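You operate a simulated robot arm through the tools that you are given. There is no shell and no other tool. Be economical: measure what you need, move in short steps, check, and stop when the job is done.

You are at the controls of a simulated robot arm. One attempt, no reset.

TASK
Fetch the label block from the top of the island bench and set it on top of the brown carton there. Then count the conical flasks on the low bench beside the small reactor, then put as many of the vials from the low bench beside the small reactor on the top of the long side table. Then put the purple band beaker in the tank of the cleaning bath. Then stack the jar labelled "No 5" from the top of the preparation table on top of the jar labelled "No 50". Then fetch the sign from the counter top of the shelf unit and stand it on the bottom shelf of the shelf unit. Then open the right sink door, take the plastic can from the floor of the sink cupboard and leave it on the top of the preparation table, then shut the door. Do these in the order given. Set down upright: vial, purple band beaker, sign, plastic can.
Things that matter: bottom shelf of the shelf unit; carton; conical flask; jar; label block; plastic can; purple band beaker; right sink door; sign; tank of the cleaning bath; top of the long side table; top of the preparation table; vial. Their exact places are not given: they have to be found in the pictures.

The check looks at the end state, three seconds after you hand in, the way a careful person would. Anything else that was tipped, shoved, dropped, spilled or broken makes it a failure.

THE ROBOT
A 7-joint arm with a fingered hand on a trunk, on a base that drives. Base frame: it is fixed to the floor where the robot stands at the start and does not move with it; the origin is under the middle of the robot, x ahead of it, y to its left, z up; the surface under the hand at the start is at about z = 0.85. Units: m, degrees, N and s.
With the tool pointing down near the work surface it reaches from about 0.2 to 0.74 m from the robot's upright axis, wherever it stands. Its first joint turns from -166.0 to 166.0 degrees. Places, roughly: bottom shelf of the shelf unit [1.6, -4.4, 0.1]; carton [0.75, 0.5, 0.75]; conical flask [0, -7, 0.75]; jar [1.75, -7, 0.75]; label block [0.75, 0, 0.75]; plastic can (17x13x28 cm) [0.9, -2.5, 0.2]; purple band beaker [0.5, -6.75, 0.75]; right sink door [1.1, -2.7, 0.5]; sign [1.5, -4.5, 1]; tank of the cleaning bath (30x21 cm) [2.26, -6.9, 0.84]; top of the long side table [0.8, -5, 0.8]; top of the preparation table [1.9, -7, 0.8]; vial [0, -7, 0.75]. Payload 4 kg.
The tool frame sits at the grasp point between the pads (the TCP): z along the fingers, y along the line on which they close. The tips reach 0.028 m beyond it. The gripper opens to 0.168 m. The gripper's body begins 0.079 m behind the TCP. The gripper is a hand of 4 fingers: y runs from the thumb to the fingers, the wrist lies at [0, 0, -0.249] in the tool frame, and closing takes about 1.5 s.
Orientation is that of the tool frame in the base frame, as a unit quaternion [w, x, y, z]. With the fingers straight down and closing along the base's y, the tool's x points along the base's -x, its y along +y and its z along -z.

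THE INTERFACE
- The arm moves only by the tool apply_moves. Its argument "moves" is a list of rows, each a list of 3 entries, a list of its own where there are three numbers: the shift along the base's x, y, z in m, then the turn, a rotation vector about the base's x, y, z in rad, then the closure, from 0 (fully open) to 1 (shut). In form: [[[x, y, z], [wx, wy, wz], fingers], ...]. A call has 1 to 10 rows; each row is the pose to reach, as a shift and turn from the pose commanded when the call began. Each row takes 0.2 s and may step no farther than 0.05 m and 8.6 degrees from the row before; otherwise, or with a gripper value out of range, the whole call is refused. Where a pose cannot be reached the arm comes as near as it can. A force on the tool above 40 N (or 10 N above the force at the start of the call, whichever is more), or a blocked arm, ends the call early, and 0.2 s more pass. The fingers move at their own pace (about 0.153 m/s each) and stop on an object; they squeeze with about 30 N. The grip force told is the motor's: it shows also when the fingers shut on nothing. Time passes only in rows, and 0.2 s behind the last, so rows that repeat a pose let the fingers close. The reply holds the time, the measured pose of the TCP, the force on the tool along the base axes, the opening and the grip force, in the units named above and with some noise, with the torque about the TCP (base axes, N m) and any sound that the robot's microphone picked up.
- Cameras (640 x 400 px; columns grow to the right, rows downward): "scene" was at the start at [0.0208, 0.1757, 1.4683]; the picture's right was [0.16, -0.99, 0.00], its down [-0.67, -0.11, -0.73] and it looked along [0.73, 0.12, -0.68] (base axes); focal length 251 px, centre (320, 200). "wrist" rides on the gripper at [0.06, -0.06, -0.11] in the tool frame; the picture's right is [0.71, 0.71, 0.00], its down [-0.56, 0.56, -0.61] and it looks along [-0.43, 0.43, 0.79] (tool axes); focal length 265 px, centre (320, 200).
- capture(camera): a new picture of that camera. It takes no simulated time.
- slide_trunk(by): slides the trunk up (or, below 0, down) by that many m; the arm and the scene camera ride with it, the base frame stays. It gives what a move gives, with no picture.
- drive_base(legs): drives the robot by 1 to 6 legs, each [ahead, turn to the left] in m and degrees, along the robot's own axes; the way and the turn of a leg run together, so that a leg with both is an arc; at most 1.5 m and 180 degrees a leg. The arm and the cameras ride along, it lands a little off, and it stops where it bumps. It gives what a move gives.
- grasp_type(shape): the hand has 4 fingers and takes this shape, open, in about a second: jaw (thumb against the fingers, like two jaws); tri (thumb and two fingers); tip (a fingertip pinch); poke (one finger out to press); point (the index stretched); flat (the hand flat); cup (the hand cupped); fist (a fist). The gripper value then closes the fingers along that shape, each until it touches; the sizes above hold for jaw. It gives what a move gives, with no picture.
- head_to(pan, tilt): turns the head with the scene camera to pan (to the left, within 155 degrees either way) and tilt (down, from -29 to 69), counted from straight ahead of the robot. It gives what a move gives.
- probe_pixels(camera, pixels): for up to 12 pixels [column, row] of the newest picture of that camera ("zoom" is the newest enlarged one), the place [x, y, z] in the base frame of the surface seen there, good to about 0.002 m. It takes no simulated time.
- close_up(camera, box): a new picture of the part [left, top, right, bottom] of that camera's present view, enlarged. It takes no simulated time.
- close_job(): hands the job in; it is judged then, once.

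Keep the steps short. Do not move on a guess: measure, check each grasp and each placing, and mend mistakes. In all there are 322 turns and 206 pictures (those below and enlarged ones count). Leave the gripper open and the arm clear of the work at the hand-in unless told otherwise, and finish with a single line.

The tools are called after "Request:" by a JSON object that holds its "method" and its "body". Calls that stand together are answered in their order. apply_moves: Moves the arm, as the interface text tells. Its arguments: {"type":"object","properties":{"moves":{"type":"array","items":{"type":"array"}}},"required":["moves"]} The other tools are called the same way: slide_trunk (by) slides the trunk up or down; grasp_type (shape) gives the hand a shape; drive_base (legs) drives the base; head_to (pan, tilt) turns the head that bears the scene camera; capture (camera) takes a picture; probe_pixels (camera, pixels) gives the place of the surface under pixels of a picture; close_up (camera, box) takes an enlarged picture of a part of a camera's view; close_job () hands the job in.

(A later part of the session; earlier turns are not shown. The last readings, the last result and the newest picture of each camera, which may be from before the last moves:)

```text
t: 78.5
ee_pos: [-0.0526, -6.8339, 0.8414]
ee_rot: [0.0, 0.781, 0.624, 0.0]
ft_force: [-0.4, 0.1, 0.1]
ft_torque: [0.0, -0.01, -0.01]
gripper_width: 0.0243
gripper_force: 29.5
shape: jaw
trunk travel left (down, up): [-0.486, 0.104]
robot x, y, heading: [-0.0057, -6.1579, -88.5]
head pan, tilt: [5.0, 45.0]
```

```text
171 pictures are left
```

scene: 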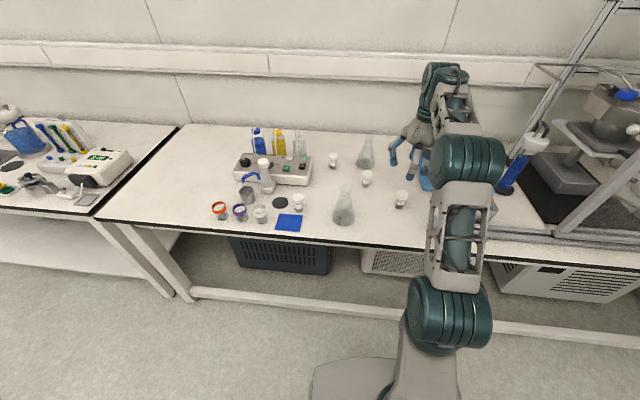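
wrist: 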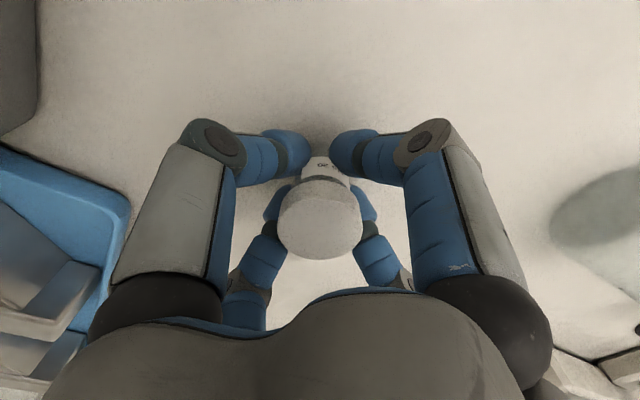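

I have the vial. I'll lift it and draw in.

Request:
{"method": "apply_moves", "body": {"moves": [[[0, 0, 0.03], [0, 0, 0], 1], [[0, 0, 0.07], [0, 0, 0], 1], [[0, 0, 0.12], [0, 0, 0], 1], [[0, 0, 0.17], [0, 0, 0], 1], [[0.005, 0.04, 0.195], [0, 0, 0], 1], [[0.012, 0.08, 0.21], [0, 0, 0], 1], [[0.02, 0.12, 0.22], [0, 0, 0], 1], [[0.03, 0.16, 0.22], [0, 0, 0], 1], [[0.04, 0.205, 0.22], [0, 0, 0], 1], [[0.05, 0.25, 0.22], [0, 0, 0], 1]]}}

Request:
{"method": "drive_base", "body": {"legs": [[0, 88], [0.35, 0], [0, 90], [0.2, 0]]}}

Request:
{"method": "capture", "body": {"camera": "scene"}}

Request:
{"method": "capture", "body": {"camera": "wrist"}}

```text
t: 80.7
ee_pos: [0.0, -6.582, 1.0582]
ee_rot: [0.0, 0.781, 0.625, 0.0]
ft_force: [-0.2, 0.2, -0.9]
ft_torque: [0.0, 0.0, 0.01]
gripper_width: 0.0244
gripper_force: 30.5
shape: jaw
trunk travel left (down, up): [-0.486, 0.104]
robot x, y, heading: [-0.0049, -6.1539, -88.5]
head pan, tilt: [5.0, 45.0]
```

```text
t: 91.8
ee_pos: [0.3377, -5.5214, 1.0583]
ee_rot: [0.0, -0.622, 0.783, -0.001]
ft_force: [-0.1, 0.7, 0.1]
ft_torque: [0.01, 0.0, 0.01]
gripper_width: 0.0242
gripper_force: 29.9
shape: jaw
trunk travel left (down, up): [-0.486, 0.104]
robot x, y, heading: [0.3392, -5.9468, 91.3]
head pan, tilt: [5.0, 45.0]
```

```text
170 pictures are left
```

scene: 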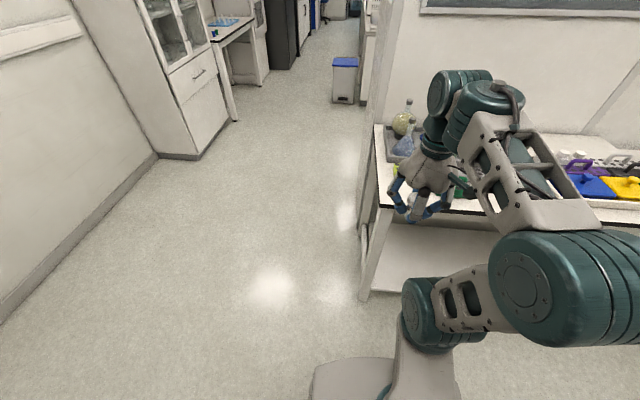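

```text
169 pictures are left
```

wrist: 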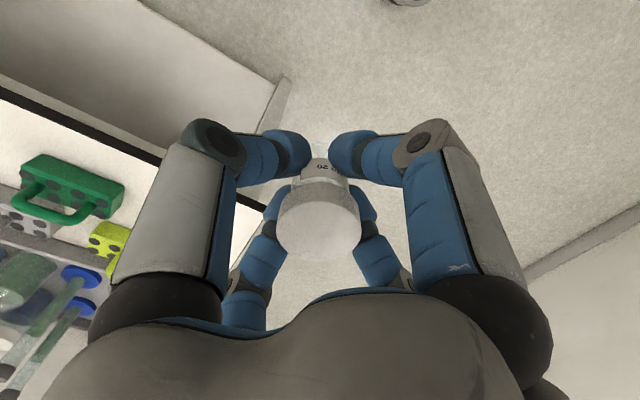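

Next I'll look at the near corner of the side table.

Request:
{"method": "head_to", "body": {"pan": -25, "tilt": 40}}

Request:
{"method": "capture", "body": {"camera": "scene"}}

```text
t: 92.8
ee_pos: [0.3365, -5.5209, 1.0596]
ee_rot: [0.0, -0.623, 0.783, 0.0]
ft_force: [-0.1, -0.5, -0.5]
ft_torque: [-0.01, -0.01, -0.04]
gripper_width: 0.0242
gripper_force: 30.1
shape: jaw
trunk travel left (down, up): [-0.486, 0.104]
robot x, y, heading: [0.3434, -5.9503, 91.7]
head pan, tilt: [-25.0, 40.0]
```

```text
168 pictures are left
```

scene: 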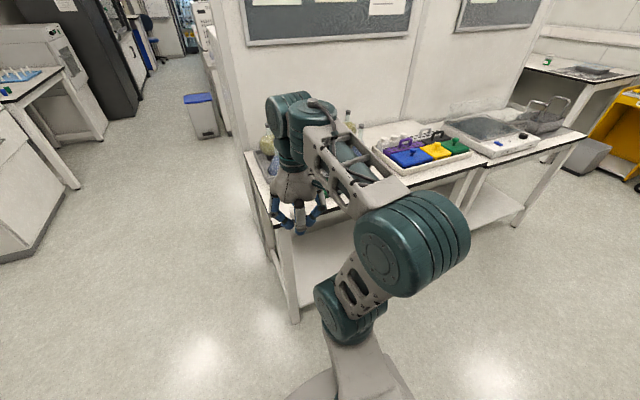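

I'll move the hand nearer and view the table with the wrist camera.

Request:
{"method": "apply_moves", "body": {"moves": [[[0.04, 0.02, 0.0], [0, 0, 0], 1], [[0.08, 0.04, 0.0], [0, 0, 0], 1], [[0.12, 0.06, 0.0], [0, 0, 0], 1], [[0.16, 0.08, 0.0], [0, 0, 0], 1], [[0.2, 0.1, 0.0], [0, 0, 0], 1], [[0.24, 0.12, 0.0], [0, 0, 0], 1], [[0.28, 0.14, 0.0], [0, 0, 0], 1]]}}

Request:
{"method": "capture", "body": {"camera": "wrist"}}

Request:
{"method": "capture", "body": {"camera": "scene"}}

```text
t: 94.4
ee_pos: [0.6179, -5.3811, 1.0572]
ee_rot: [-0.001, -0.623, 0.782, 0.001]
ft_force: [0.3, 0.2, -0.7]
ft_torque: [0.03, -0.01, -0.02]
gripper_width: 0.0239
gripper_force: 29.7
shape: jaw
trunk travel left (down, up): [-0.486, 0.104]
robot x, y, heading: [0.343, -5.9456, 91.3]
head pan, tilt: [-25.0, 40.0]
```

```text
167 pictures are left
```

wrist: 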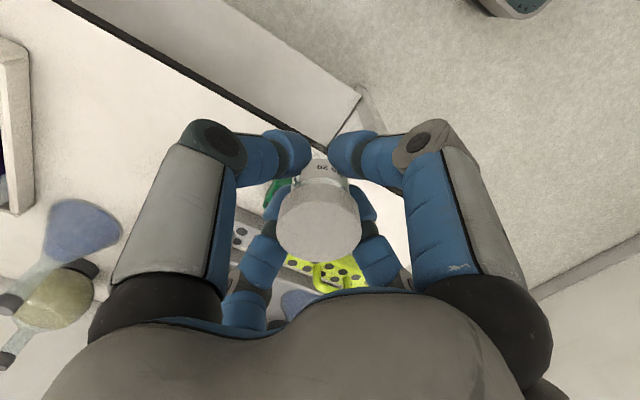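

```text
166 pictures are left
```

scene: 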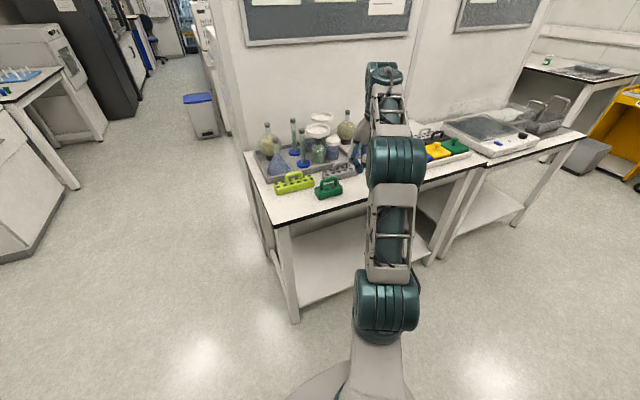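

Request:
{"method": "probe_pixels", "body": {"camera": "wrist", "pixels": [[100, 60], [130, 110], [60, 150], [20, 150], [270, 190], [80, 235], [240, 235], [300, 265], [210, 110], [100, 170]]}}

Request:
{"method": "probe_pixels", "body": {"camera": "scene", "pixels": [[285, 210], [300, 205], [345, 197], [320, 195], [283, 190], [310, 180], [340, 187], [255, 170], [345, 170], [275, 220]]}}

Request:
{"method": "close_up", "body": {"camera": "scene", "box": [240, 90, 480, 240]}}

```text
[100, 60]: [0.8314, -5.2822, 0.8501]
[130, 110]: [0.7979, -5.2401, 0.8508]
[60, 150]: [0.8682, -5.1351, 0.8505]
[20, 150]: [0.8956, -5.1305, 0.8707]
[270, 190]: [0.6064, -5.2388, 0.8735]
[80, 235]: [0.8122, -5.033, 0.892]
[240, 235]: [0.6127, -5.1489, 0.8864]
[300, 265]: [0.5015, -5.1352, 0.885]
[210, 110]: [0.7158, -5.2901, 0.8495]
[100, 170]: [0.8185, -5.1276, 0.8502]
```

```text
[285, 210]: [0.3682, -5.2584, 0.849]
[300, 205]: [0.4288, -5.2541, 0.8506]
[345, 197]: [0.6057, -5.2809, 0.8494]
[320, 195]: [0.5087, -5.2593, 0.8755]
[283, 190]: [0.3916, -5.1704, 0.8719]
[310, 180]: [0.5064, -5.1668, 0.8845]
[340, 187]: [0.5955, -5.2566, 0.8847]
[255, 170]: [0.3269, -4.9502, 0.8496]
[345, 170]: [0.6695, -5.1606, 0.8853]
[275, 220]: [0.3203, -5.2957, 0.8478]
```

```text
2.67 times, centred on (360, 165) of scene
```

zoom: 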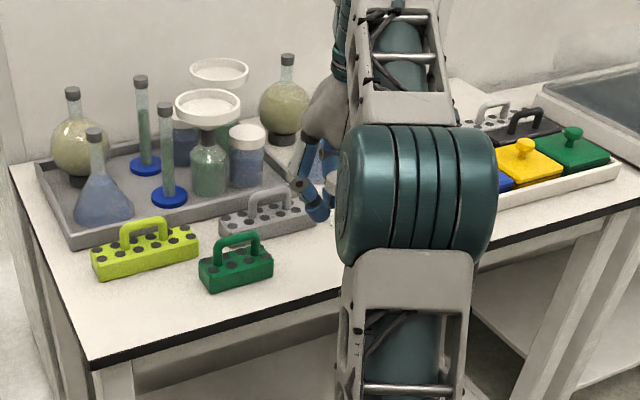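

There's free space on the table around x 0.72–0.88, y -5.28 to -5.10. It's out of reach from here, so I'll draw the arm in and shift 0.33 m in +x.

Request:
{"method": "apply_moves", "body": {"moves": [[[-0.045, -0.02, 0.0], [0, 0, 0], 1], [[-0.09, -0.04, 0.01], [0, 0, 0], 1], [[-0.135, -0.06, 0.02], [0, 0, 0], 1], [[-0.18, -0.08, 0.03], [0, 0, 0], 1], [[-0.22, -0.1, 0.03], [0, 0, 0], 1], [[-0.26, -0.12, 0.03], [0, 0, 0], 1], [[-0.28, -0.15, 0.03], [0, 0, 0], 1]]}}

Request:
{"method": "drive_base", "body": {"legs": [[0, -91], [0.33, 0], [0, 90], [0.06, 0]]}}

Request:
{"method": "head_to", "body": {"pan": 5, "tilt": 45}}

Request:
{"method": "capture", "body": {"camera": "scene"}}

```text
refused: row 2 steps farther than a row can; nothing moved
```

```text
t: 104.8
ee_pos: [0.9608, -5.3268, 1.0579]
ee_rot: [-0.001, -0.611, 0.791, -0.001]
ft_force: [-0.1, -0.1, -0.3]
ft_torque: [0.0, 0.01, 0.03]
gripper_width: 0.0241
gripper_force: 30.1
shape: jaw
trunk travel left (down, up): [-0.486, 0.104]
robot x, y, heading: [0.6703, -5.8859, 89.9]
head pan, tilt: [-25.0, 40.0]
```

```text
t: 105.7
ee_pos: [0.9611, -5.3257, 1.0579]
ee_rot: [-0.001, -0.612, 0.791, -0.001]
ft_force: [-0.6, -0.1, -0.4]
ft_torque: [-0.05, -0.02, -0.02]
gripper_width: 0.0239
gripper_force: 30.3
shape: jaw
trunk travel left (down, up): [-0.486, 0.104]
robot x, y, heading: [0.6667, -5.8856, 90.0]
head pan, tilt: [5.0, 45.0]
```

```text
164 pictures are left
```

scene: 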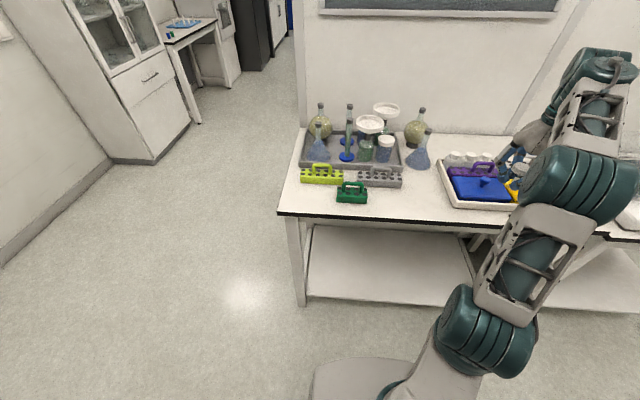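

The arm move was refused, but the drive passed with no contact. I'll probe the free area around (420,195).

Request:
{"method": "probe_pixels", "body": {"camera": "scene", "pixels": [[400, 200], [425, 185], [425, 205], [440, 190], [403, 187], [365, 200], [420, 170], [446, 207]]}}

```text
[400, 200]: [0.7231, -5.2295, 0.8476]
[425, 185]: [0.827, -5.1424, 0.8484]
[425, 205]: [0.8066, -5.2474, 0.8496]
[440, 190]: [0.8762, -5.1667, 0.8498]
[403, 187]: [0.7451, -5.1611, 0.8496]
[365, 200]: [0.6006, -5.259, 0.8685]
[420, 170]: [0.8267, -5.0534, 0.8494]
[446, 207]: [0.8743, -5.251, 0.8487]
```

I'll set the vial at (0.82,-5.19).

Request:
{"method": "apply_moves", "body": {"moves": [[[-0.03, 0.028, 0.0], [0, 0, 0], 1], [[-0.06, 0.056, 0.0], [0, 0, 0], 1], [[-0.09, 0.085, 0.0], [0, 0, 0], 1], [[-0.12, 0.113, 0], [0, 0, 0], 1], [[-0.141, 0.136, 0], [0, 0, 0], 1], [[-0.141, 0.136, -0.045], [0, 0, 0], 1], [[-0.141, 0.136, -0.09], [0, 0, 0], 1], [[-0.141, 0.136, -0.135], [0, 0, 0], 1], [[-0.141, 0.136, -0.152], [0, 0, 0], 1], [[-0.141, 0.136, -0.158], [0, 0, 0], 1]]}}

Request:
{"method": "capture", "body": {"camera": "wrist"}}

Request:
{"method": "close_up", "body": {"camera": "scene", "box": [370, 100, 530, 220]}}

```text
t: 107.9
ee_pos: [0.8181, -5.188, 0.8995]
ee_rot: [0.0, -0.612, 0.791, 0.0]
ft_force: [0.0, 0.0, -0.3]
ft_torque: [0.02, 0.03, 0.02]
gripper_width: 0.024
gripper_force: 29.6
shape: jaw
out of reach, approached as far as the arm can: row 4, 5
trunk travel left (down, up): [-0.486, 0.104]
robot x, y, heading: [0.6649, -5.8862, 89.8]
head pan, tilt: [5.0, 45.0]
```

```text
163 pictures are left
```

wrist: 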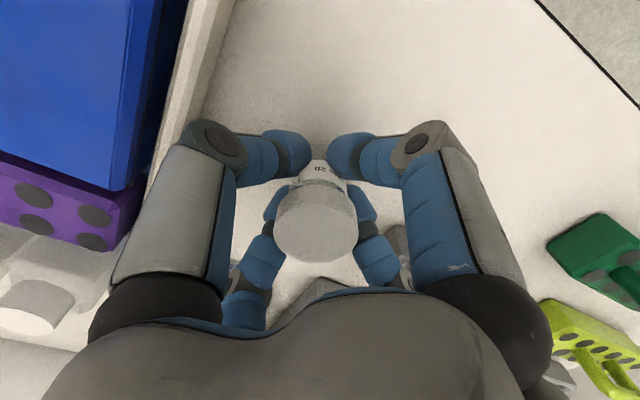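

```text
3.33 times, centred on (450, 160) of scene
```

zoom: 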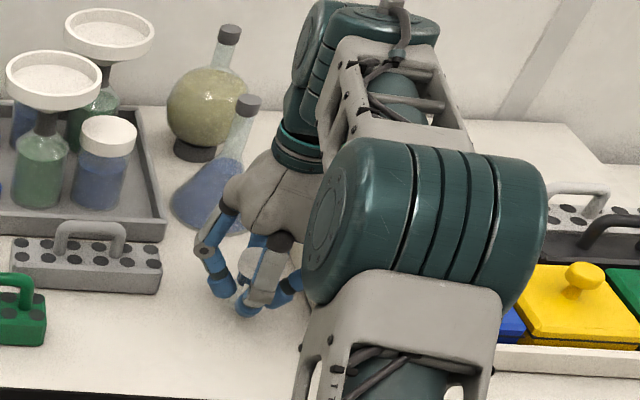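

It's clear all round. I'll lower in millimetre steps until I feel contact, then release.

Request:
{"method": "apply_moves", "body": {"moves": [[[0, 0, -0.005], [0, 0, 0], 1], [[0, 0, -0.008], [0, 0, 0], 1], [[0, 0, -0.01], [0, 0, 0], 1], [[0, 0, -0.01], [0, 0, 0], 1]]}}

```text
t: 108.9
ee_pos: [0.821, -5.1896, 0.8889]
ee_rot: [0.0, -0.611, 0.791, -0.001]
ft_force: [0.3, -2.1, -0.3]
ft_torque: [-0.01, 0.03, -0.04]
gripper_width: 0.0238
gripper_force: 30.0
shape: jaw
trunk travel left (down, up): [-0.486, 0.104]
robot x, y, heading: [0.672, -5.89, 89.8]
head pan, tilt: [5.0, 45.0]
```

Request:
{"method": "apply_moves", "body": {"moves": [[[0, 0, -0.0015], [0, 0, 0], 1], [[0, 0, -0.0015], [0, 0, 0], 0.85], [[0, 0, -0.0015], [0, 0, 0], 0.7], [[0, 0, -0.0015], [0, 0, 0], 0.65], [[0, 0, -0.0015], [0, 0, 0], 0.65], [[0, 0, 0.03], [0, 0, 0], 0.65], [[0, 0, 0.07], [0, 0, 0], 0.65], [[0, 0, 0.11], [0, 0, 0], 0.65], [[0, 0, 0.15], [0, 0, 0], 0.65]]}}

Request:
{"method": "capture", "body": {"camera": "wrist"}}

```text
t: 110.9
ee_pos: [0.8155, -5.204, 1.0365]
ee_rot: [-0.001, -0.612, 0.791, -0.001]
ft_force: [-0.3, -0.9, 0.8]
ft_torque: [0.08, -0.03, -0.01]
gripper_width: 0.0584
gripper_force: 0.0
shape: jaw
out of reach, approached as far as the arm can: row 9
trunk travel left (down, up): [-0.486, 0.104]
robot x, y, heading: [0.6691, -5.88, 89.8]
head pan, tilt: [5.0, 45.0]
```

```text
161 pictures are left
```

wrist: 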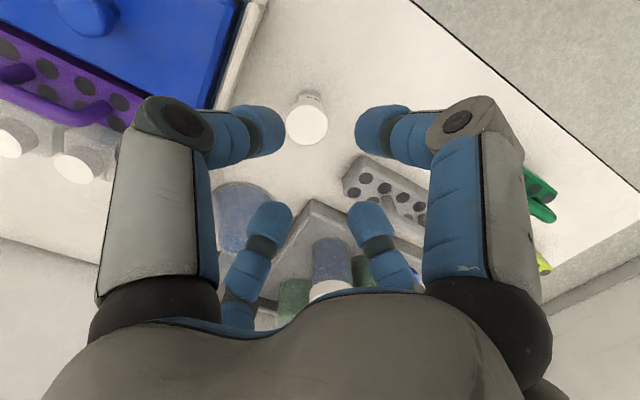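

Vial 1 stands upright at about (0.82,-5.19). I'll retract and drive back towards vial A.

Request:
{"method": "apply_moves", "body": {"moves": [[[-0.02, -0.037, 0.01], [0, 0, 0], 0.5], [[-0.04, -0.074, 0.02], [0, 0, 0], 0.5], [[-0.06, -0.111, 0.03], [0, 0, 0], 0.5], [[-0.08, -0.148, 0.04], [0, 0, 0], 0.5], [[-0.1, -0.185, 0.05], [0, 0, 0], 0.5], [[-0.12, -0.222, 0.06], [0, 0, 0], 0.5], [[-0.14, -0.26, 0.06], [0, 0, 0], 0.5]]}}

Request:
{"method": "drive_base", "body": {"legs": [[0, 130], [0.44, 0], [0, 50]]}}

Request:
{"method": "capture", "body": {"camera": "scene"}}

```text
t: 112.5
ee_pos: [0.6739, -5.462, 1.0935]
ee_rot: [0.0, -0.612, 0.791, 0.0]
ft_force: [0.1, -0.6, -0.6]
ft_torque: [0.0, 0.04, 0.0]
gripper_width: 0.0834
gripper_force: 0.0
shape: jaw
trunk travel left (down, up): [-0.486, 0.104]
robot x, y, heading: [0.6701, -5.89, 89.8]
head pan, tilt: [5.0, 45.0]
```

```text
t: 122.8
ee_pos: [0.3127, -6.5887, 1.0914]
ee_rot: [0.0, 0.796, 0.605, 0.001]
ft_force: [-1.0, -0.5, 0.4]
ft_torque: [0.02, 0.0, 0.03]
gripper_width: 0.0835
gripper_force: 0.0
shape: jaw
trunk travel left (down, up): [-0.486, 0.104]
robot x, y, heading: [0.3269, -6.1668, -91.2]
head pan, tilt: [5.0, 45.0]
```

```text
160 pictures are left
```

scene: 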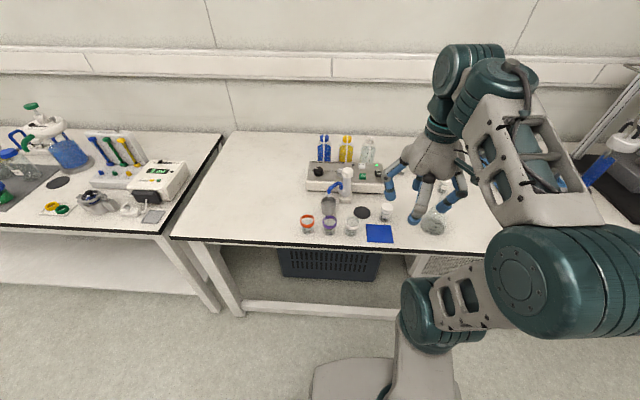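

I'll move over vial A, hovering at about z 1.0.

Request:
{"method": "apply_moves", "body": {"moves": [[[0, -0.04, 0], [0, 0, 0], 0.5], [[0, -0.08, -0.02], [0, 0, 0], 0.5], [[-0.001, -0.12, -0.04], [0, 0, 0], 0.5], [[-0.002, -0.155, -0.07], [0, 0, 0], 0.5], [[-0.003, -0.185, -0.09], [0, 0, 0], 0.5], [[-0.003, -0.185, -0.09], [0, 0, 0], 0.5]]}}

Request:
{"method": "capture", "body": {"camera": "wrist"}}

```text
t: 124.2
ee_pos: [0.3094, -6.7761, 1.0041]
ee_rot: [-0.001, 0.797, 0.604, 0.0]
ft_force: [0.3, 0.0, -0.7]
ft_torque: [0.03, 0.01, -0.04]
gripper_width: 0.0837
gripper_force: 0.0
shape: jaw
trunk travel left (down, up): [-0.486, 0.104]
robot x, y, heading: [0.3228, -6.1638, -91.2]
head pan, tilt: [5.0, 45.0]
```

```text
159 pictures are left
```

wrist: 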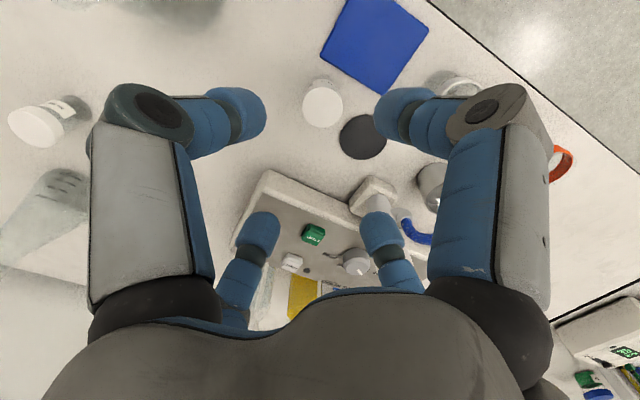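

Request:
{"method": "probe_pixels", "body": {"camera": "wrist", "pixels": [[323, 88], [323, 122], [304, 104], [342, 104], [323, 104], [365, 190], [375, 200], [400, 235]]}}

```text
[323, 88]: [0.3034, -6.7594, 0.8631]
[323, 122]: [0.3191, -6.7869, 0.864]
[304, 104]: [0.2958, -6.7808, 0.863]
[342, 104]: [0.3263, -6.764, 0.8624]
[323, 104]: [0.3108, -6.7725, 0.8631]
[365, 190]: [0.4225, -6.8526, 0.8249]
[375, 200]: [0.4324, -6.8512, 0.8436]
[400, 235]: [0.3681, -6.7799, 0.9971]
```

The cap centre is (0.311,-6.773). I'll go down and grasp.

Request:
{"method": "apply_moves", "body": {"moves": [[[0.0015, 0.0035, -0.03], [0, 0, 0], 0.55], [[0.0015, 0.0035, -0.07], [0, 0, 0], 0.55], [[0.0015, 0.0035, -0.11], [0, 0, 0], 0.55], [[0.0015, 0.0035, -0.15], [0, 0, 0], 0.55], [[0.0015, 0.0035, -0.164], [0, 0, 0], 0.55], [[0.0015, 0.0035, -0.164], [0, 0, 0], 0.75], [[0.0015, 0.0035, -0.164], [0, 0, 0], 1], [[0.0015, 0.0035, -0.164], [0, 0, 0], 1], [[0.0015, 0.0035, -0.164], [0, 0, 0], 1], [[0.0015, 0.0035, -0.164], [0, 0, 0], 1]]}}

Request:
{"method": "capture", "body": {"camera": "wrist"}}

```text
t: 126.4
ee_pos: [0.3122, -6.7704, 0.8398]
ee_rot: [-0.001, 0.796, 0.605, 0.0]
ft_force: [-0.2, -0.1, -0.2]
ft_torque: [-0.03, 0.02, 0.01]
gripper_width: 0.0245
gripper_force: 30.0
shape: jaw
trunk travel left (down, up): [-0.486, 0.104]
robot x, y, heading: [0.3275, -6.1668, -91.4]
head pan, tilt: [5.0, 45.0]
```

```text
158 pictures are left
```

wrist: 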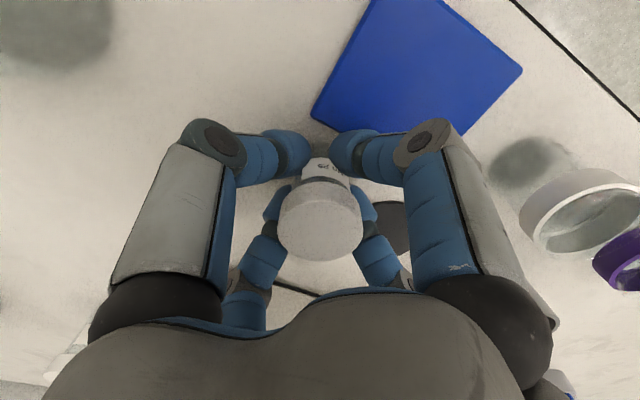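

I have vial A. I'll lift it and draw in.

Request:
{"method": "apply_moves", "body": {"moves": [[[0, 0, 0.03], [0, 0, 0], 1], [[0, 0, 0.07], [0, 0, 0], 1], [[0, 0, 0.12], [0, 0, 0], 1], [[0, 0, 0.17], [0, 0, 0], 1], [[0.005, 0.04, 0.195], [0, 0, 0], 1], [[0.01, 0.08, 0.22], [0, 0, 0], 1], [[0.01, 0.12, 0.24], [0, 0, 0], 1], [[0.01, 0.16, 0.25], [0, 0, 0], 1], [[0.01, 0.18, 0.25], [0, 0, 0], 1]]}}

```text
t: 128.4
ee_pos: [0.3203, -6.591, 1.0886]
ee_rot: [0.0, 0.797, 0.604, 0.0]
ft_force: [0.6, 0.7, 0.0]
ft_torque: [0.02, 0.01, 0.02]
gripper_width: 0.0241
gripper_force: 30.0
shape: jaw
trunk travel left (down, up): [-0.486, 0.104]
robot x, y, heading: [0.3256, -6.1696, -91.3]
head pan, tilt: [5.0, 45.0]
```

Request:
{"method": "drive_base", "body": {"legs": [[0, 130.8], [0.447, 0], [0, 50.5]]}}

Request:
{"method": "capture", "body": {"camera": "scene"}}

```text
t: 138.8
ee_pos: [0.68, -5.4515, 1.087]
ee_rot: [-0.001, -0.607, 0.795, 0.0]
ft_force: [-1.3, -0.4, -1.3]
ft_torque: [-0.02, -0.01, 0.02]
gripper_width: 0.0241
gripper_force: 30.7
shape: jaw
trunk travel left (down, up): [-0.486, 0.104]
robot x, y, heading: [0.6742, -5.8741, 89.3]
head pan, tilt: [5.0, 45.0]
```

```text
157 pictures are left
```

scene: 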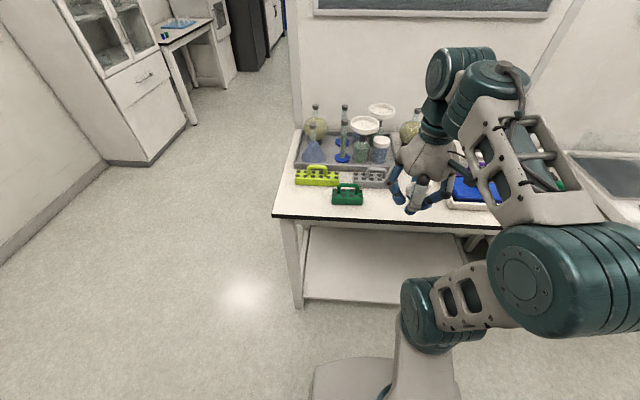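

Request:
{"method": "probe_pixels", "body": {"camera": "scene", "pixels": [[361, 195], [361, 202], [388, 185], [385, 205], [375, 205], [393, 210]]}}

Request:
{"method": "close_up", "body": {"camera": "scene", "box": [320, 130, 500, 230]}}

```text
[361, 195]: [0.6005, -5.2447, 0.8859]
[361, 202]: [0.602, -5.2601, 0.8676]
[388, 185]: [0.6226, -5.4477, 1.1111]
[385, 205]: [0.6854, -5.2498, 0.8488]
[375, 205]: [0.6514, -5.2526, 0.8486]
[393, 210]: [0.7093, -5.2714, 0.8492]
```

```text
3.56 times, centred on (410, 180) of scene
```

zoom: 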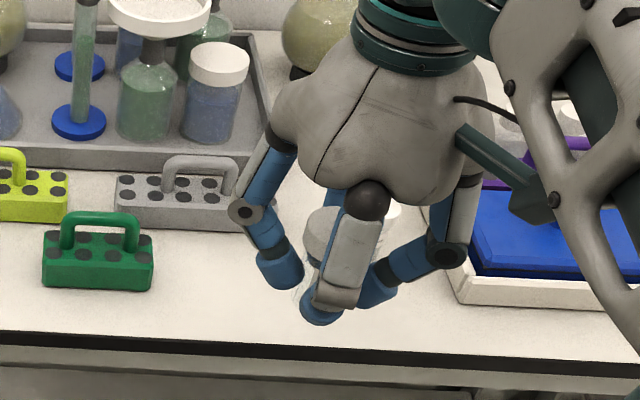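

I'll set vial 2 at (0.715,-5.24): rack end 0.11 m away, vial 1 0.11 m away.

Request:
{"method": "apply_moves", "body": {"moves": [[[0.007, 0.043, 0.0], [0, 0, 0], 1], [[0.014, 0.086, 0.0], [0, 0, 0], 1], [[0.021, 0.129, 0.0], [0, 0, 0], 1], [[0.028, 0.172, 0], [0, 0, 0], 1], [[0.035, 0.2115, 0], [0, 0, 0], 1], [[0.035, 0.2115, -0.045], [0, 0, 0], 1], [[0.035, 0.2115, -0.09], [0, 0, 0], 1], [[0.035, 0.2115, -0.135], [0, 0, 0], 1], [[0.035, 0.2115, -0.17], [0, 0, 0], 1], [[0.035, 0.2115, -0.187], [0, 0, 0], 1]]}}

Request:
{"method": "capture", "body": {"camera": "wrist"}}

```text
t: 141.0
ee_pos: [0.7145, -5.2374, 0.9017]
ee_rot: [0.0, -0.607, 0.795, 0.0]
ft_force: [1.0, -0.5, -0.3]
ft_torque: [0.03, -0.03, 0.0]
gripper_width: 0.024
gripper_force: 30.0
shape: jaw
trunk travel left (down, up): [-0.486, 0.104]
robot x, y, heading: [0.6747, -5.8767, 89.0]
head pan, tilt: [5.0, 45.0]
```

```text
155 pictures are left
```

wrist: 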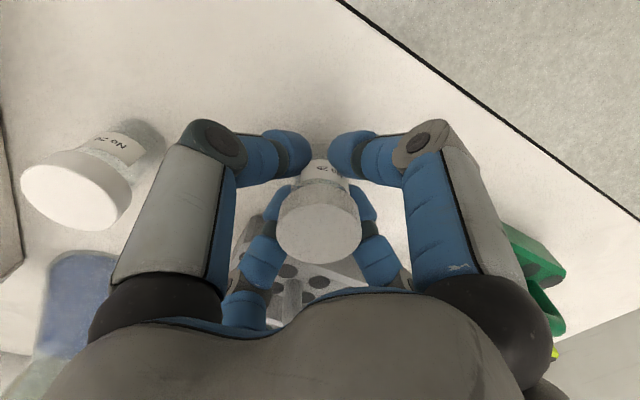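

The grey rack shows behind the fingers. I'll check its distance.

Request:
{"method": "probe_pixels", "body": {"camera": "wrist", "pixels": [[300, 275], [255, 240], [340, 270], [285, 305], [315, 265], [255, 225]]}}

```text
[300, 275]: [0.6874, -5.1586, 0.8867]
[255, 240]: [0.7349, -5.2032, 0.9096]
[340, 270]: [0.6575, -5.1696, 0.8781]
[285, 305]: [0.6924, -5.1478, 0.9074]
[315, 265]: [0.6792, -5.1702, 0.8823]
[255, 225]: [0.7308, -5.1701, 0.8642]
```

The rack front is y≈-5.175, so I'll shift 15 mm forward, lower, and release with a small opening.

Request:
{"method": "apply_moves", "body": {"moves": [[[0, -0.015, 0], [0, 0, 0], 1], [[0, -0.015, -0.006], [0, 0, 0], 1], [[0, -0.015, -0.01], [0, 0, 0], 1], [[0, -0.015, -0.0125], [0, 0, 0], 1], [[0, -0.015, -0.0125], [0, 0, 0], 1]]}}

```text
t: 142.2
ee_pos: [0.7153, -5.2546, 0.8893]
ee_rot: [0.0, -0.607, 0.794, 0.0]
ft_force: [-0.1, -0.4, -1.1]
ft_torque: [0.01, -0.01, 0.01]
gripper_width: 0.0241
gripper_force: 29.5
shape: jaw
trunk travel left (down, up): [-0.486, 0.104]
robot x, y, heading: [0.6789, -5.8768, 89.4]
head pan, tilt: [5.0, 45.0]
```

Request:
{"method": "apply_moves", "body": {"moves": [[[0, 0, -0.001], [0, 0, 0], 1], [[0, 0, -0.001], [0, 0, 0], 0.85], [[0, 0, -0.001], [0, 0, 0], 0.72], [[0, 0, -0.001], [0, 0, 0], 0.72], [[0, 0, -0.001], [0, 0, 0], 0.72], [[0, 0, 0.03], [0, 0, 0], 0.72], [[0, 0, 0.07], [0, 0, 0], 0.72], [[0, 0, 0.11], [0, 0, 0], 0.6], [[0, -0.01, 0.15], [0, 0, 0], 0.6]]}}

Request:
{"method": "capture", "body": {"camera": "wrist"}}

```text
t: 144.2
ee_pos: [0.7124, -5.2641, 1.0376]
ee_rot: [0.0, -0.608, 0.794, -0.001]
ft_force: [-1.2, 0.1, -0.6]
ft_torque: [0.0, -0.01, -0.01]
gripper_width: 0.0671
gripper_force: 0.0
shape: jaw
trunk travel left (down, up): [-0.486, 0.104]
robot x, y, heading: [0.6772, -5.8762, 89.2]
head pan, tilt: [5.0, 45.0]
```

```text
154 pictures are left
```

wrist: 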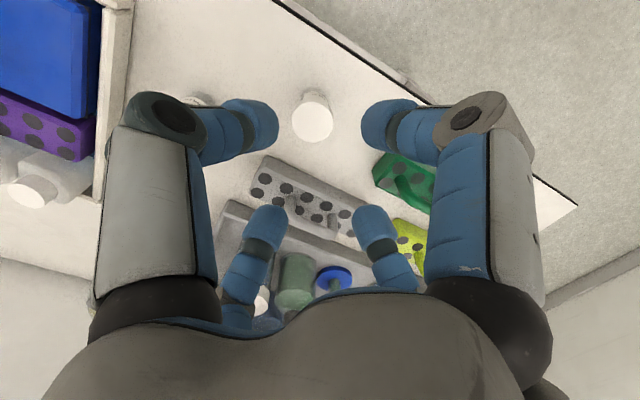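

Both vials stand upright on the side table. I'll retract and return to the low bench for the purple-banded beaker.

Request:
{"method": "apply_moves", "body": {"moves": [[[0, -0.045, 0.01], [0, 0, 0], 0.5], [[0, -0.09, 0.02], [0, 0, 0], 0.5], [[0, -0.135, 0.04], [0, 0, 0], 0.5], [[-0.01, -0.175, 0.05], [0, 0, 0], 0.5], [[-0.02, -0.2, 0.06], [0, 0, 0], 0.5]]}}

Request:
{"method": "drive_base", "body": {"legs": [[0, 145.6], [0.36, 0], [0, 35]]}}

Request:
{"method": "capture", "body": {"camera": "scene"}}

```text
t: 145.4
ee_pos: [0.6947, -5.4648, 1.0979]
ee_rot: [-0.001, -0.606, 0.795, 0.0]
ft_force: [-0.3, -0.4, -0.1]
ft_torque: [-0.02, -0.01, -0.02]
gripper_width: 0.0837
gripper_force: 0.0
shape: jaw
trunk travel left (down, up): [-0.486, 0.104]
robot x, y, heading: [0.6767, -5.8781, 88.8]
head pan, tilt: [5.0, 45.0]
```

```text
t: 155.4
ee_pos: [0.4637, -6.5804, 1.0981]
ee_rot: [-0.001, 0.789, 0.615, 0.001]
ft_force: [0.2, 0.4, -1.3]
ft_torque: [-0.01, 0.03, 0.03]
gripper_width: 0.0836
gripper_force: 0.0
shape: jaw
trunk travel left (down, up): [-0.486, 0.104]
robot x, y, heading: [0.473, -6.1697, -90.3]
head pan, tilt: [5.0, 45.0]
```

```text
153 pictures are left
```

scene: 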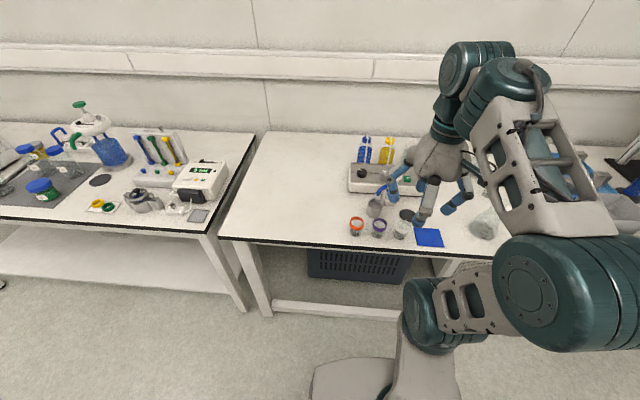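

The neighbouring beakers stand 75 mm either side along x, so I'll turn the finger cross by about 45° and hover over the purple one.

Request:
{"method": "apply_moves", "body": {"moves": [[[0.01, -0.03, 0], [0, 0, -0.13], 0.5], [[0.02, -0.06, -0.01], [0, 0, -0.26], 0.5], [[0.03, -0.09, -0.03], [0, 0, -0.4], 0.5], [[0.04, -0.12, -0.06], [0, 0, -0.54], 0.5], [[0.044, -0.15, -0.08], [0, 0, -0.54], 0.5], [[0.044, -0.15, -0.08], [0, 0, -0.54], 0.5]]}}

Request:
{"method": "capture", "body": {"camera": "wrist"}}

Request:
{"method": "capture", "body": {"camera": "scene"}}

```text
t: 156.8
ee_pos: [0.5073, -6.7307, 1.0154]
ee_rot: [-0.001, 0.924, 0.382, 0.0]
ft_force: [0.6, -0.7, 0.1]
ft_torque: [0.03, 0.04, -0.01]
gripper_width: 0.0836
gripper_force: 0.1
shape: jaw
trunk travel left (down, up): [-0.486, 0.104]
robot x, y, heading: [0.4696, -6.166, -90.0]
head pan, tilt: [5.0, 45.0]
```

```text
152 pictures are left
```

wrist: 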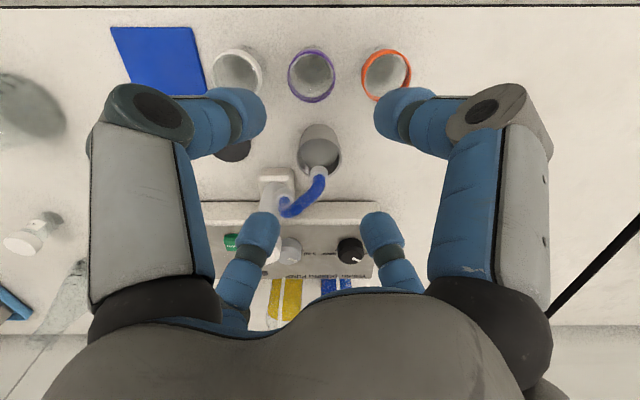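

```text
151 pictures are left
```

scene: 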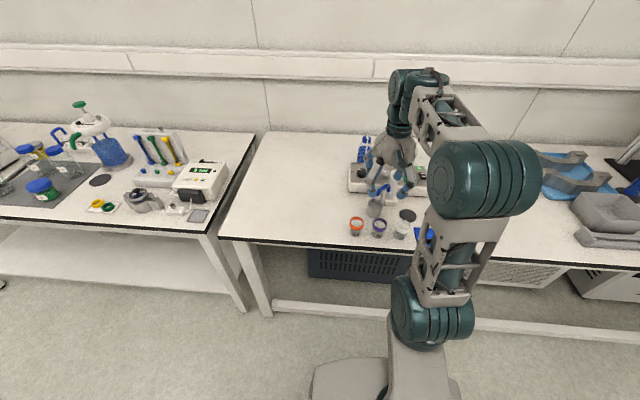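

Request:
{"method": "probe_pixels", "body": {"camera": "wrist", "pixels": [[312, 51], [312, 101], [289, 77], [335, 77], [319, 170], [310, 200], [285, 212], [322, 130], [364, 85], [263, 75], [320, 178], [275, 172]]}}

Request:
{"method": "close_up", "body": {"camera": "wrist", "box": [200, 30, 440, 230]}}

Request:
{"method": "close_up", "body": {"camera": "scene", "box": [330, 120, 460, 250]}}

```text
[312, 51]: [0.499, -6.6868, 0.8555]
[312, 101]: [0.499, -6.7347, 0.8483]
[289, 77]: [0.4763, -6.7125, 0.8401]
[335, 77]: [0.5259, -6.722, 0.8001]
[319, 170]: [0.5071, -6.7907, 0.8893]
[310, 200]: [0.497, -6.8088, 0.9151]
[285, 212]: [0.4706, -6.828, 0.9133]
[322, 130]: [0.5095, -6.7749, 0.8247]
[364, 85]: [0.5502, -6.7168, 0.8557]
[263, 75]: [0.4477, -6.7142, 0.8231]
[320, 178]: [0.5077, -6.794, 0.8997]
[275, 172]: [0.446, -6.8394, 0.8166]
```

```text
2.00 times, centred on (320, 130) of wrist
```

zoom: 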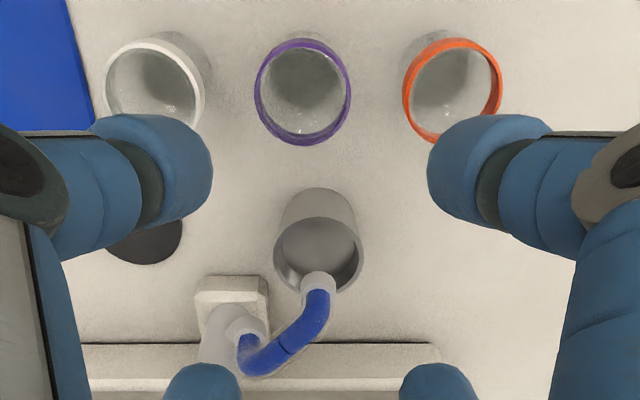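

```text
3.08 times, centred on (395, 185) of scene
```

zoom: 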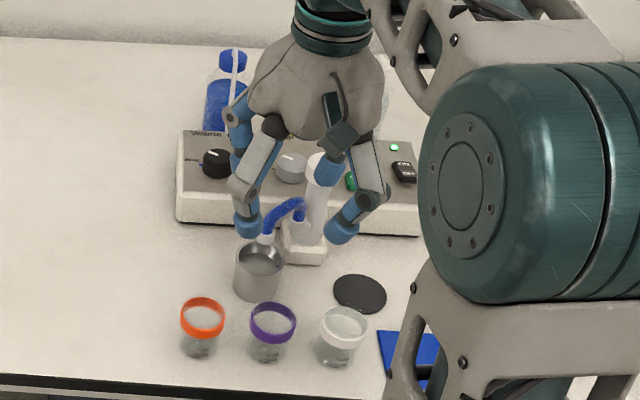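

The beaker rim centre is (0.4995,-6.711), 50 mm wide, top 0.855. I'll measure how far my knuckles stick out before going down near the spout.

Request:
{"method": "probe_pixels", "body": {"camera": "wrist", "pixels": [[150, 108], [110, 110], [480, 108], [525, 110], [250, 90], [390, 90], [100, 250], [540, 250], [235, 110]]}}

```text
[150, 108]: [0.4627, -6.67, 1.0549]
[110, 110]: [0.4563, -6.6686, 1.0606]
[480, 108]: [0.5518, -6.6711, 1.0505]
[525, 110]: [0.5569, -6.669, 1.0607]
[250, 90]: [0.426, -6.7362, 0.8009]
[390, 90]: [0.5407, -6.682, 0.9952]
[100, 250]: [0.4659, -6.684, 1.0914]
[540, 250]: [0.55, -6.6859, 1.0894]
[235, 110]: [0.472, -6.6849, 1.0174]
```

The knuckles clear the spout and cup if I keep the opening small. I'll centre on (0.4995,-6.711), descend halfway with closure 0.6, and check.

Request:
{"method": "apply_moves", "body": {"moves": [[[-0.008, 0.02, 0], [0, 0, 0], 0.6], [[-0.008, 0.02, -0.04], [0, 0, 0], 0.6], [[-0.008, 0.02, -0.08], [0, 0, 0], 0.6], [[-0.008, 0.02, -0.11], [0, 0, 0], 0.6]]}}

Request:
{"method": "capture", "body": {"camera": "wrist"}}

Request:
{"method": "close_up", "body": {"camera": "scene", "box": [330, 120, 460, 250]}}

```text
t: 157.8
ee_pos: [0.4981, -6.7105, 0.9074]
ee_rot: [0.001, 0.924, 0.381, 0.0]
ft_force: [0.4, 0.5, 0.3]
ft_torque: [0.04, -0.01, 0.02]
gripper_width: 0.0675
gripper_force: 0.1
shape: jaw
trunk travel left (down, up): [-0.486, 0.104]
robot x, y, heading: [0.4722, -6.1651, -90.0]
head pan, tilt: [5.0, 45.0]
```

```text
148 pictures are left
```

wrist: 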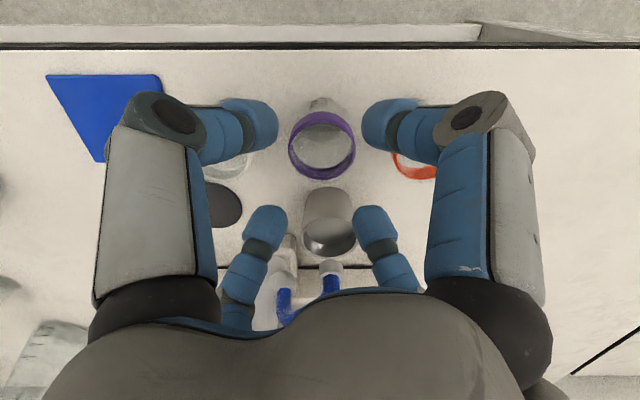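

```text
3.08 times, centred on (395, 185) of scene
```

zoom: 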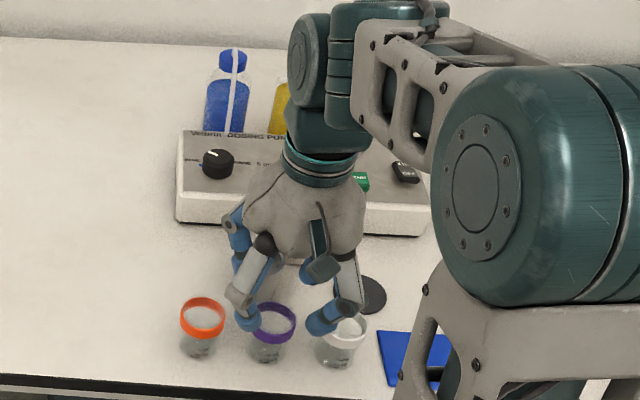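

Request:
{"method": "probe_pixels", "body": {"camera": "wrist", "pixels": [[322, 113], [290, 143], [354, 143], [322, 178], [330, 262], [282, 278], [330, 285]]}}

```text
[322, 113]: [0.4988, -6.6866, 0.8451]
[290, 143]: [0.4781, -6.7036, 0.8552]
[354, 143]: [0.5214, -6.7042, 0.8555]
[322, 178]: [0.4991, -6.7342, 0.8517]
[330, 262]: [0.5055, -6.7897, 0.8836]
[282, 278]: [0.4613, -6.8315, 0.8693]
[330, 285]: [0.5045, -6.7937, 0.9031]
```

I'm centred within 1 mm. I'll descend the last 69 mm.

Request:
{"method": "apply_moves", "body": {"moves": [[[0.001, 0, -0.03], [0, 0, 0], 0.6], [[0.001, 0, -0.055], [0, 0, 0], 0.6], [[0.001, 0, -0.069], [0, 0, 0], 0.6], [[0.001, 0, -0.069], [0, 0, 0], 0.6]]}}

Request:
{"method": "capture", "body": {"camera": "wrist"}}

```text
t: 158.8
ee_pos: [0.5003, -6.7089, 0.838]
ee_rot: [-0.001, 0.924, 0.382, 0.002]
ft_force: [0.0, -0.4, 0.0]
ft_torque: [0.02, 0.02, -0.03]
gripper_width: 0.0676
gripper_force: 0.1
shape: jaw
trunk travel left (down, up): [-0.486, 0.104]
robot x, y, heading: [0.4696, -6.1678, -89.7]
head pan, tilt: [5.0, 45.0]
```

```text
146 pictures are left
```

wrist: 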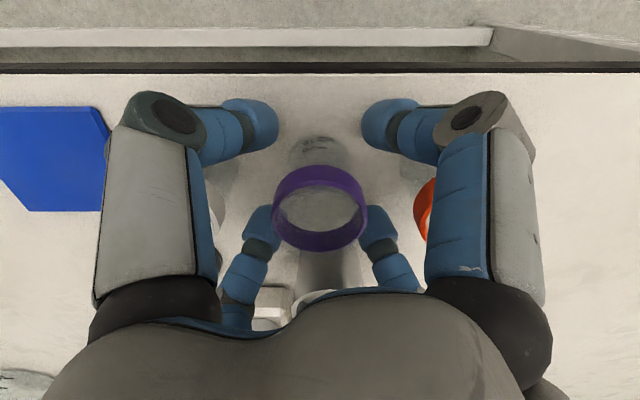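

The fingers are round the beaker with no contact. I'll close.

Request:
{"method": "apply_moves", "body": {"moves": [[[0, 0, 0], [0, 0, 0], 0.7], [[0, 0, 0], [0, 0, 0], 0.8], [[0, 0, 0], [0, 0, 0], 0.9], [[0, 0, 0], [0, 0, 0], 1], [[0, 0, 0], [0, 0, 0], 1], [[0, 0, 0], [0, 0, 0], 1]]}}

Request:
{"method": "capture", "body": {"camera": "wrist"}}

```text
t: 160.2
ee_pos: [0.4989, -6.7099, 0.8392]
ee_rot: [0.0, 0.924, 0.383, 0.001]
ft_force: [-0.5, -0.2, 0.7]
ft_torque: [0.03, -0.02, 0.01]
gripper_width: 0.0396
gripper_force: 29.4
shape: jaw
trunk travel left (down, up): [-0.486, 0.104]
robot x, y, heading: [0.4712, -6.1672, -89.8]
head pan, tilt: [5.0, 45.0]
```

```text
145 pictures are left
```

wrist: 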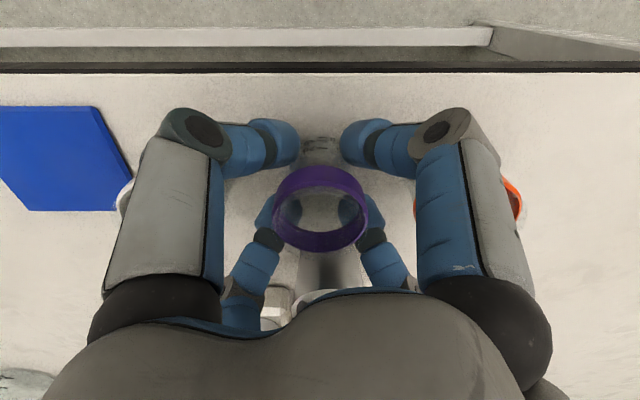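

The beaker is gripped at 40 mm below the band. I'll lift it straight up, then draw back.

Request:
{"method": "apply_moves", "body": {"moves": [[[0, 0, 0.02], [0, 0, 0], 1], [[0, 0, 0.06], [0, 0, 0], 1], [[0, 0, 0.11], [0, 0, 0], 1], [[0, 0, 0.16], [0, 0, 0], 1], [[0, 0, 0.2], [0, 0, 0], 1], [[0, 0.04, 0.22], [0, 0, 0], 1], [[0, 0.08, 0.24], [0, 0, 0], 1], [[0, 0.12, 0.25], [0, 0, 0], 1]]}}

Request:
{"method": "capture", "body": {"camera": "wrist"}}

Request:
{"method": "capture", "body": {"camera": "scene"}}

```text
t: 162.0
ee_pos: [0.5001, -6.5891, 1.0857]
ee_rot: [-0.001, 0.924, 0.382, 0.001]
ft_force: [0.6, 0.5, -0.1]
ft_torque: [0.03, 0.01, 0.02]
gripper_width: 0.0394
gripper_force: 29.9
shape: jaw
trunk travel left (down, up): [-0.486, 0.104]
robot x, y, heading: [0.4701, -6.1659, -89.6]
head pan, tilt: [5.0, 45.0]
```

```text
144 pictures are left
```

wrist: 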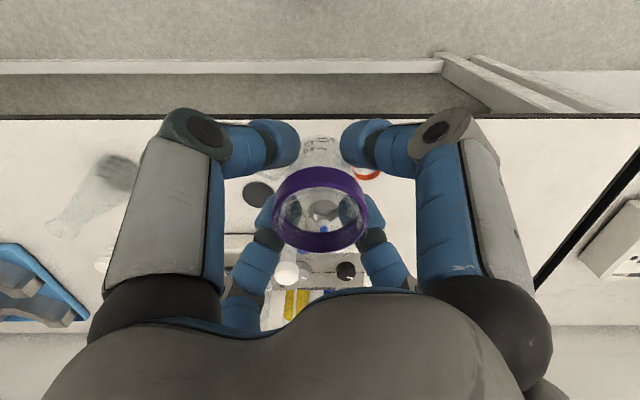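

```text
143 pictures are left
```

scene: 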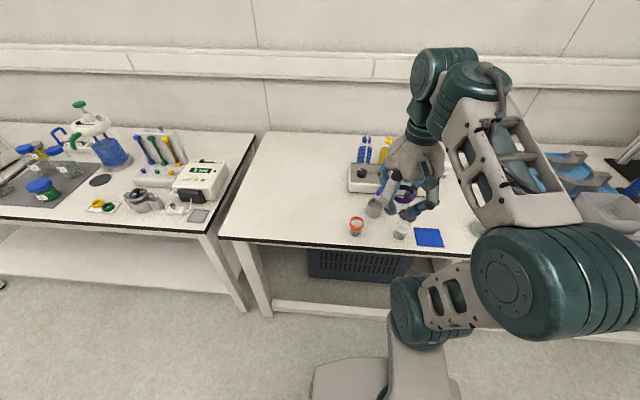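

The neighbours are undisturbed. I'll drive along to the cleaning bath on the preparation table.

Request:
{"method": "drive_base", "body": {"legs": [[0, 89.6], [1.5, 0], [0.2, 0], [0, -90]]}}

Request:
{"method": "capture", "body": {"camera": "scene"}}

```text
t: 178.2
ee_pos: [2.2019, -6.564, 1.0863]
ee_rot: [0.0, 0.919, 0.395, 0.001]
ft_force: [0.2, -0.3, -0.2]
ft_torque: [0.0, 0.04, -0.01]
gripper_width: 0.0391
gripper_force: 29.8
shape: jaw
trunk travel left (down, up): [-0.486, 0.104]
robot x, y, heading: [2.1598, -6.143, -88.2]
head pan, tilt: [5.0, 45.0]
```

```text
142 pictures are left
```

scene: 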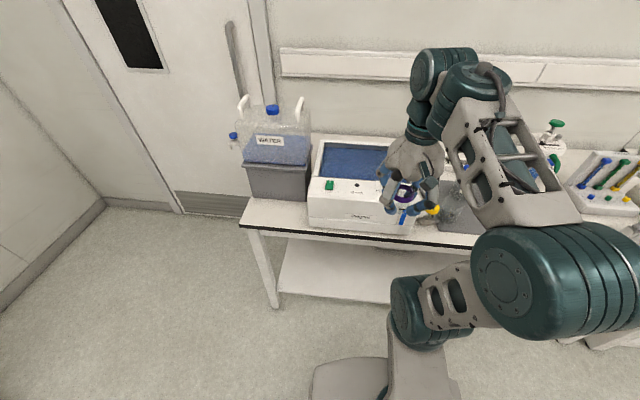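

Request:
{"method": "probe_pixels", "body": {"camera": "scene", "pixels": [[322, 145], [387, 147], [320, 177], [375, 182], [350, 160], [335, 170], [370, 170], [350, 188], [310, 185], [318, 140], [350, 175], [400, 175]]}}

Request:
{"method": "close_up", "body": {"camera": "scene", "box": [290, 110, 450, 250]}}

```text
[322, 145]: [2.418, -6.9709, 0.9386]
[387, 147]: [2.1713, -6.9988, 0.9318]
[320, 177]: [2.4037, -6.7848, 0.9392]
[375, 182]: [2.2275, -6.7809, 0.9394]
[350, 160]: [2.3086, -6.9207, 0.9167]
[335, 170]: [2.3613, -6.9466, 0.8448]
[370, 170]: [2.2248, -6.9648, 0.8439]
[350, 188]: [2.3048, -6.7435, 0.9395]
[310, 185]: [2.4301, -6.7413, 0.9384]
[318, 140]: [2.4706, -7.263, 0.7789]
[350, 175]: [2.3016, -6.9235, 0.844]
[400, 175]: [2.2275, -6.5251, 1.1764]
```

```text
2.86 times, centred on (370, 180) of scene
```

zoom: 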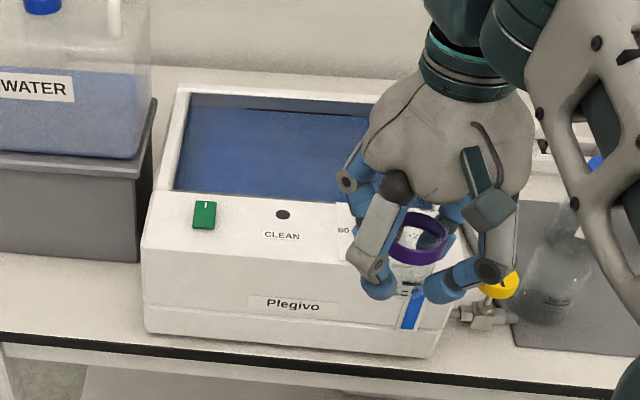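

The tank spans x 2.12–2.41, y -6.99 to -6.79, with its rim at 0.939 and floor at 0.844. I'll drive 0.08 m closer and go above its middle.

Request:
{"method": "drive_base", "body": {"legs": [[0.08, 0]]}}

```text
t: 179.2
ee_pos: [2.2053, -6.6464, 1.0871]
ee_rot: [0.0, 0.918, 0.396, 0.001]
ft_force: [-1.0, -0.1, -0.3]
ft_torque: [0.0, 0.02, 0.02]
gripper_width: 0.0388
gripper_force: 29.9
shape: jaw
trunk travel left (down, up): [-0.486, 0.104]
robot x, y, heading: [2.1672, -6.2228, -88.2]
head pan, tilt: [5.0, 45.0]
```

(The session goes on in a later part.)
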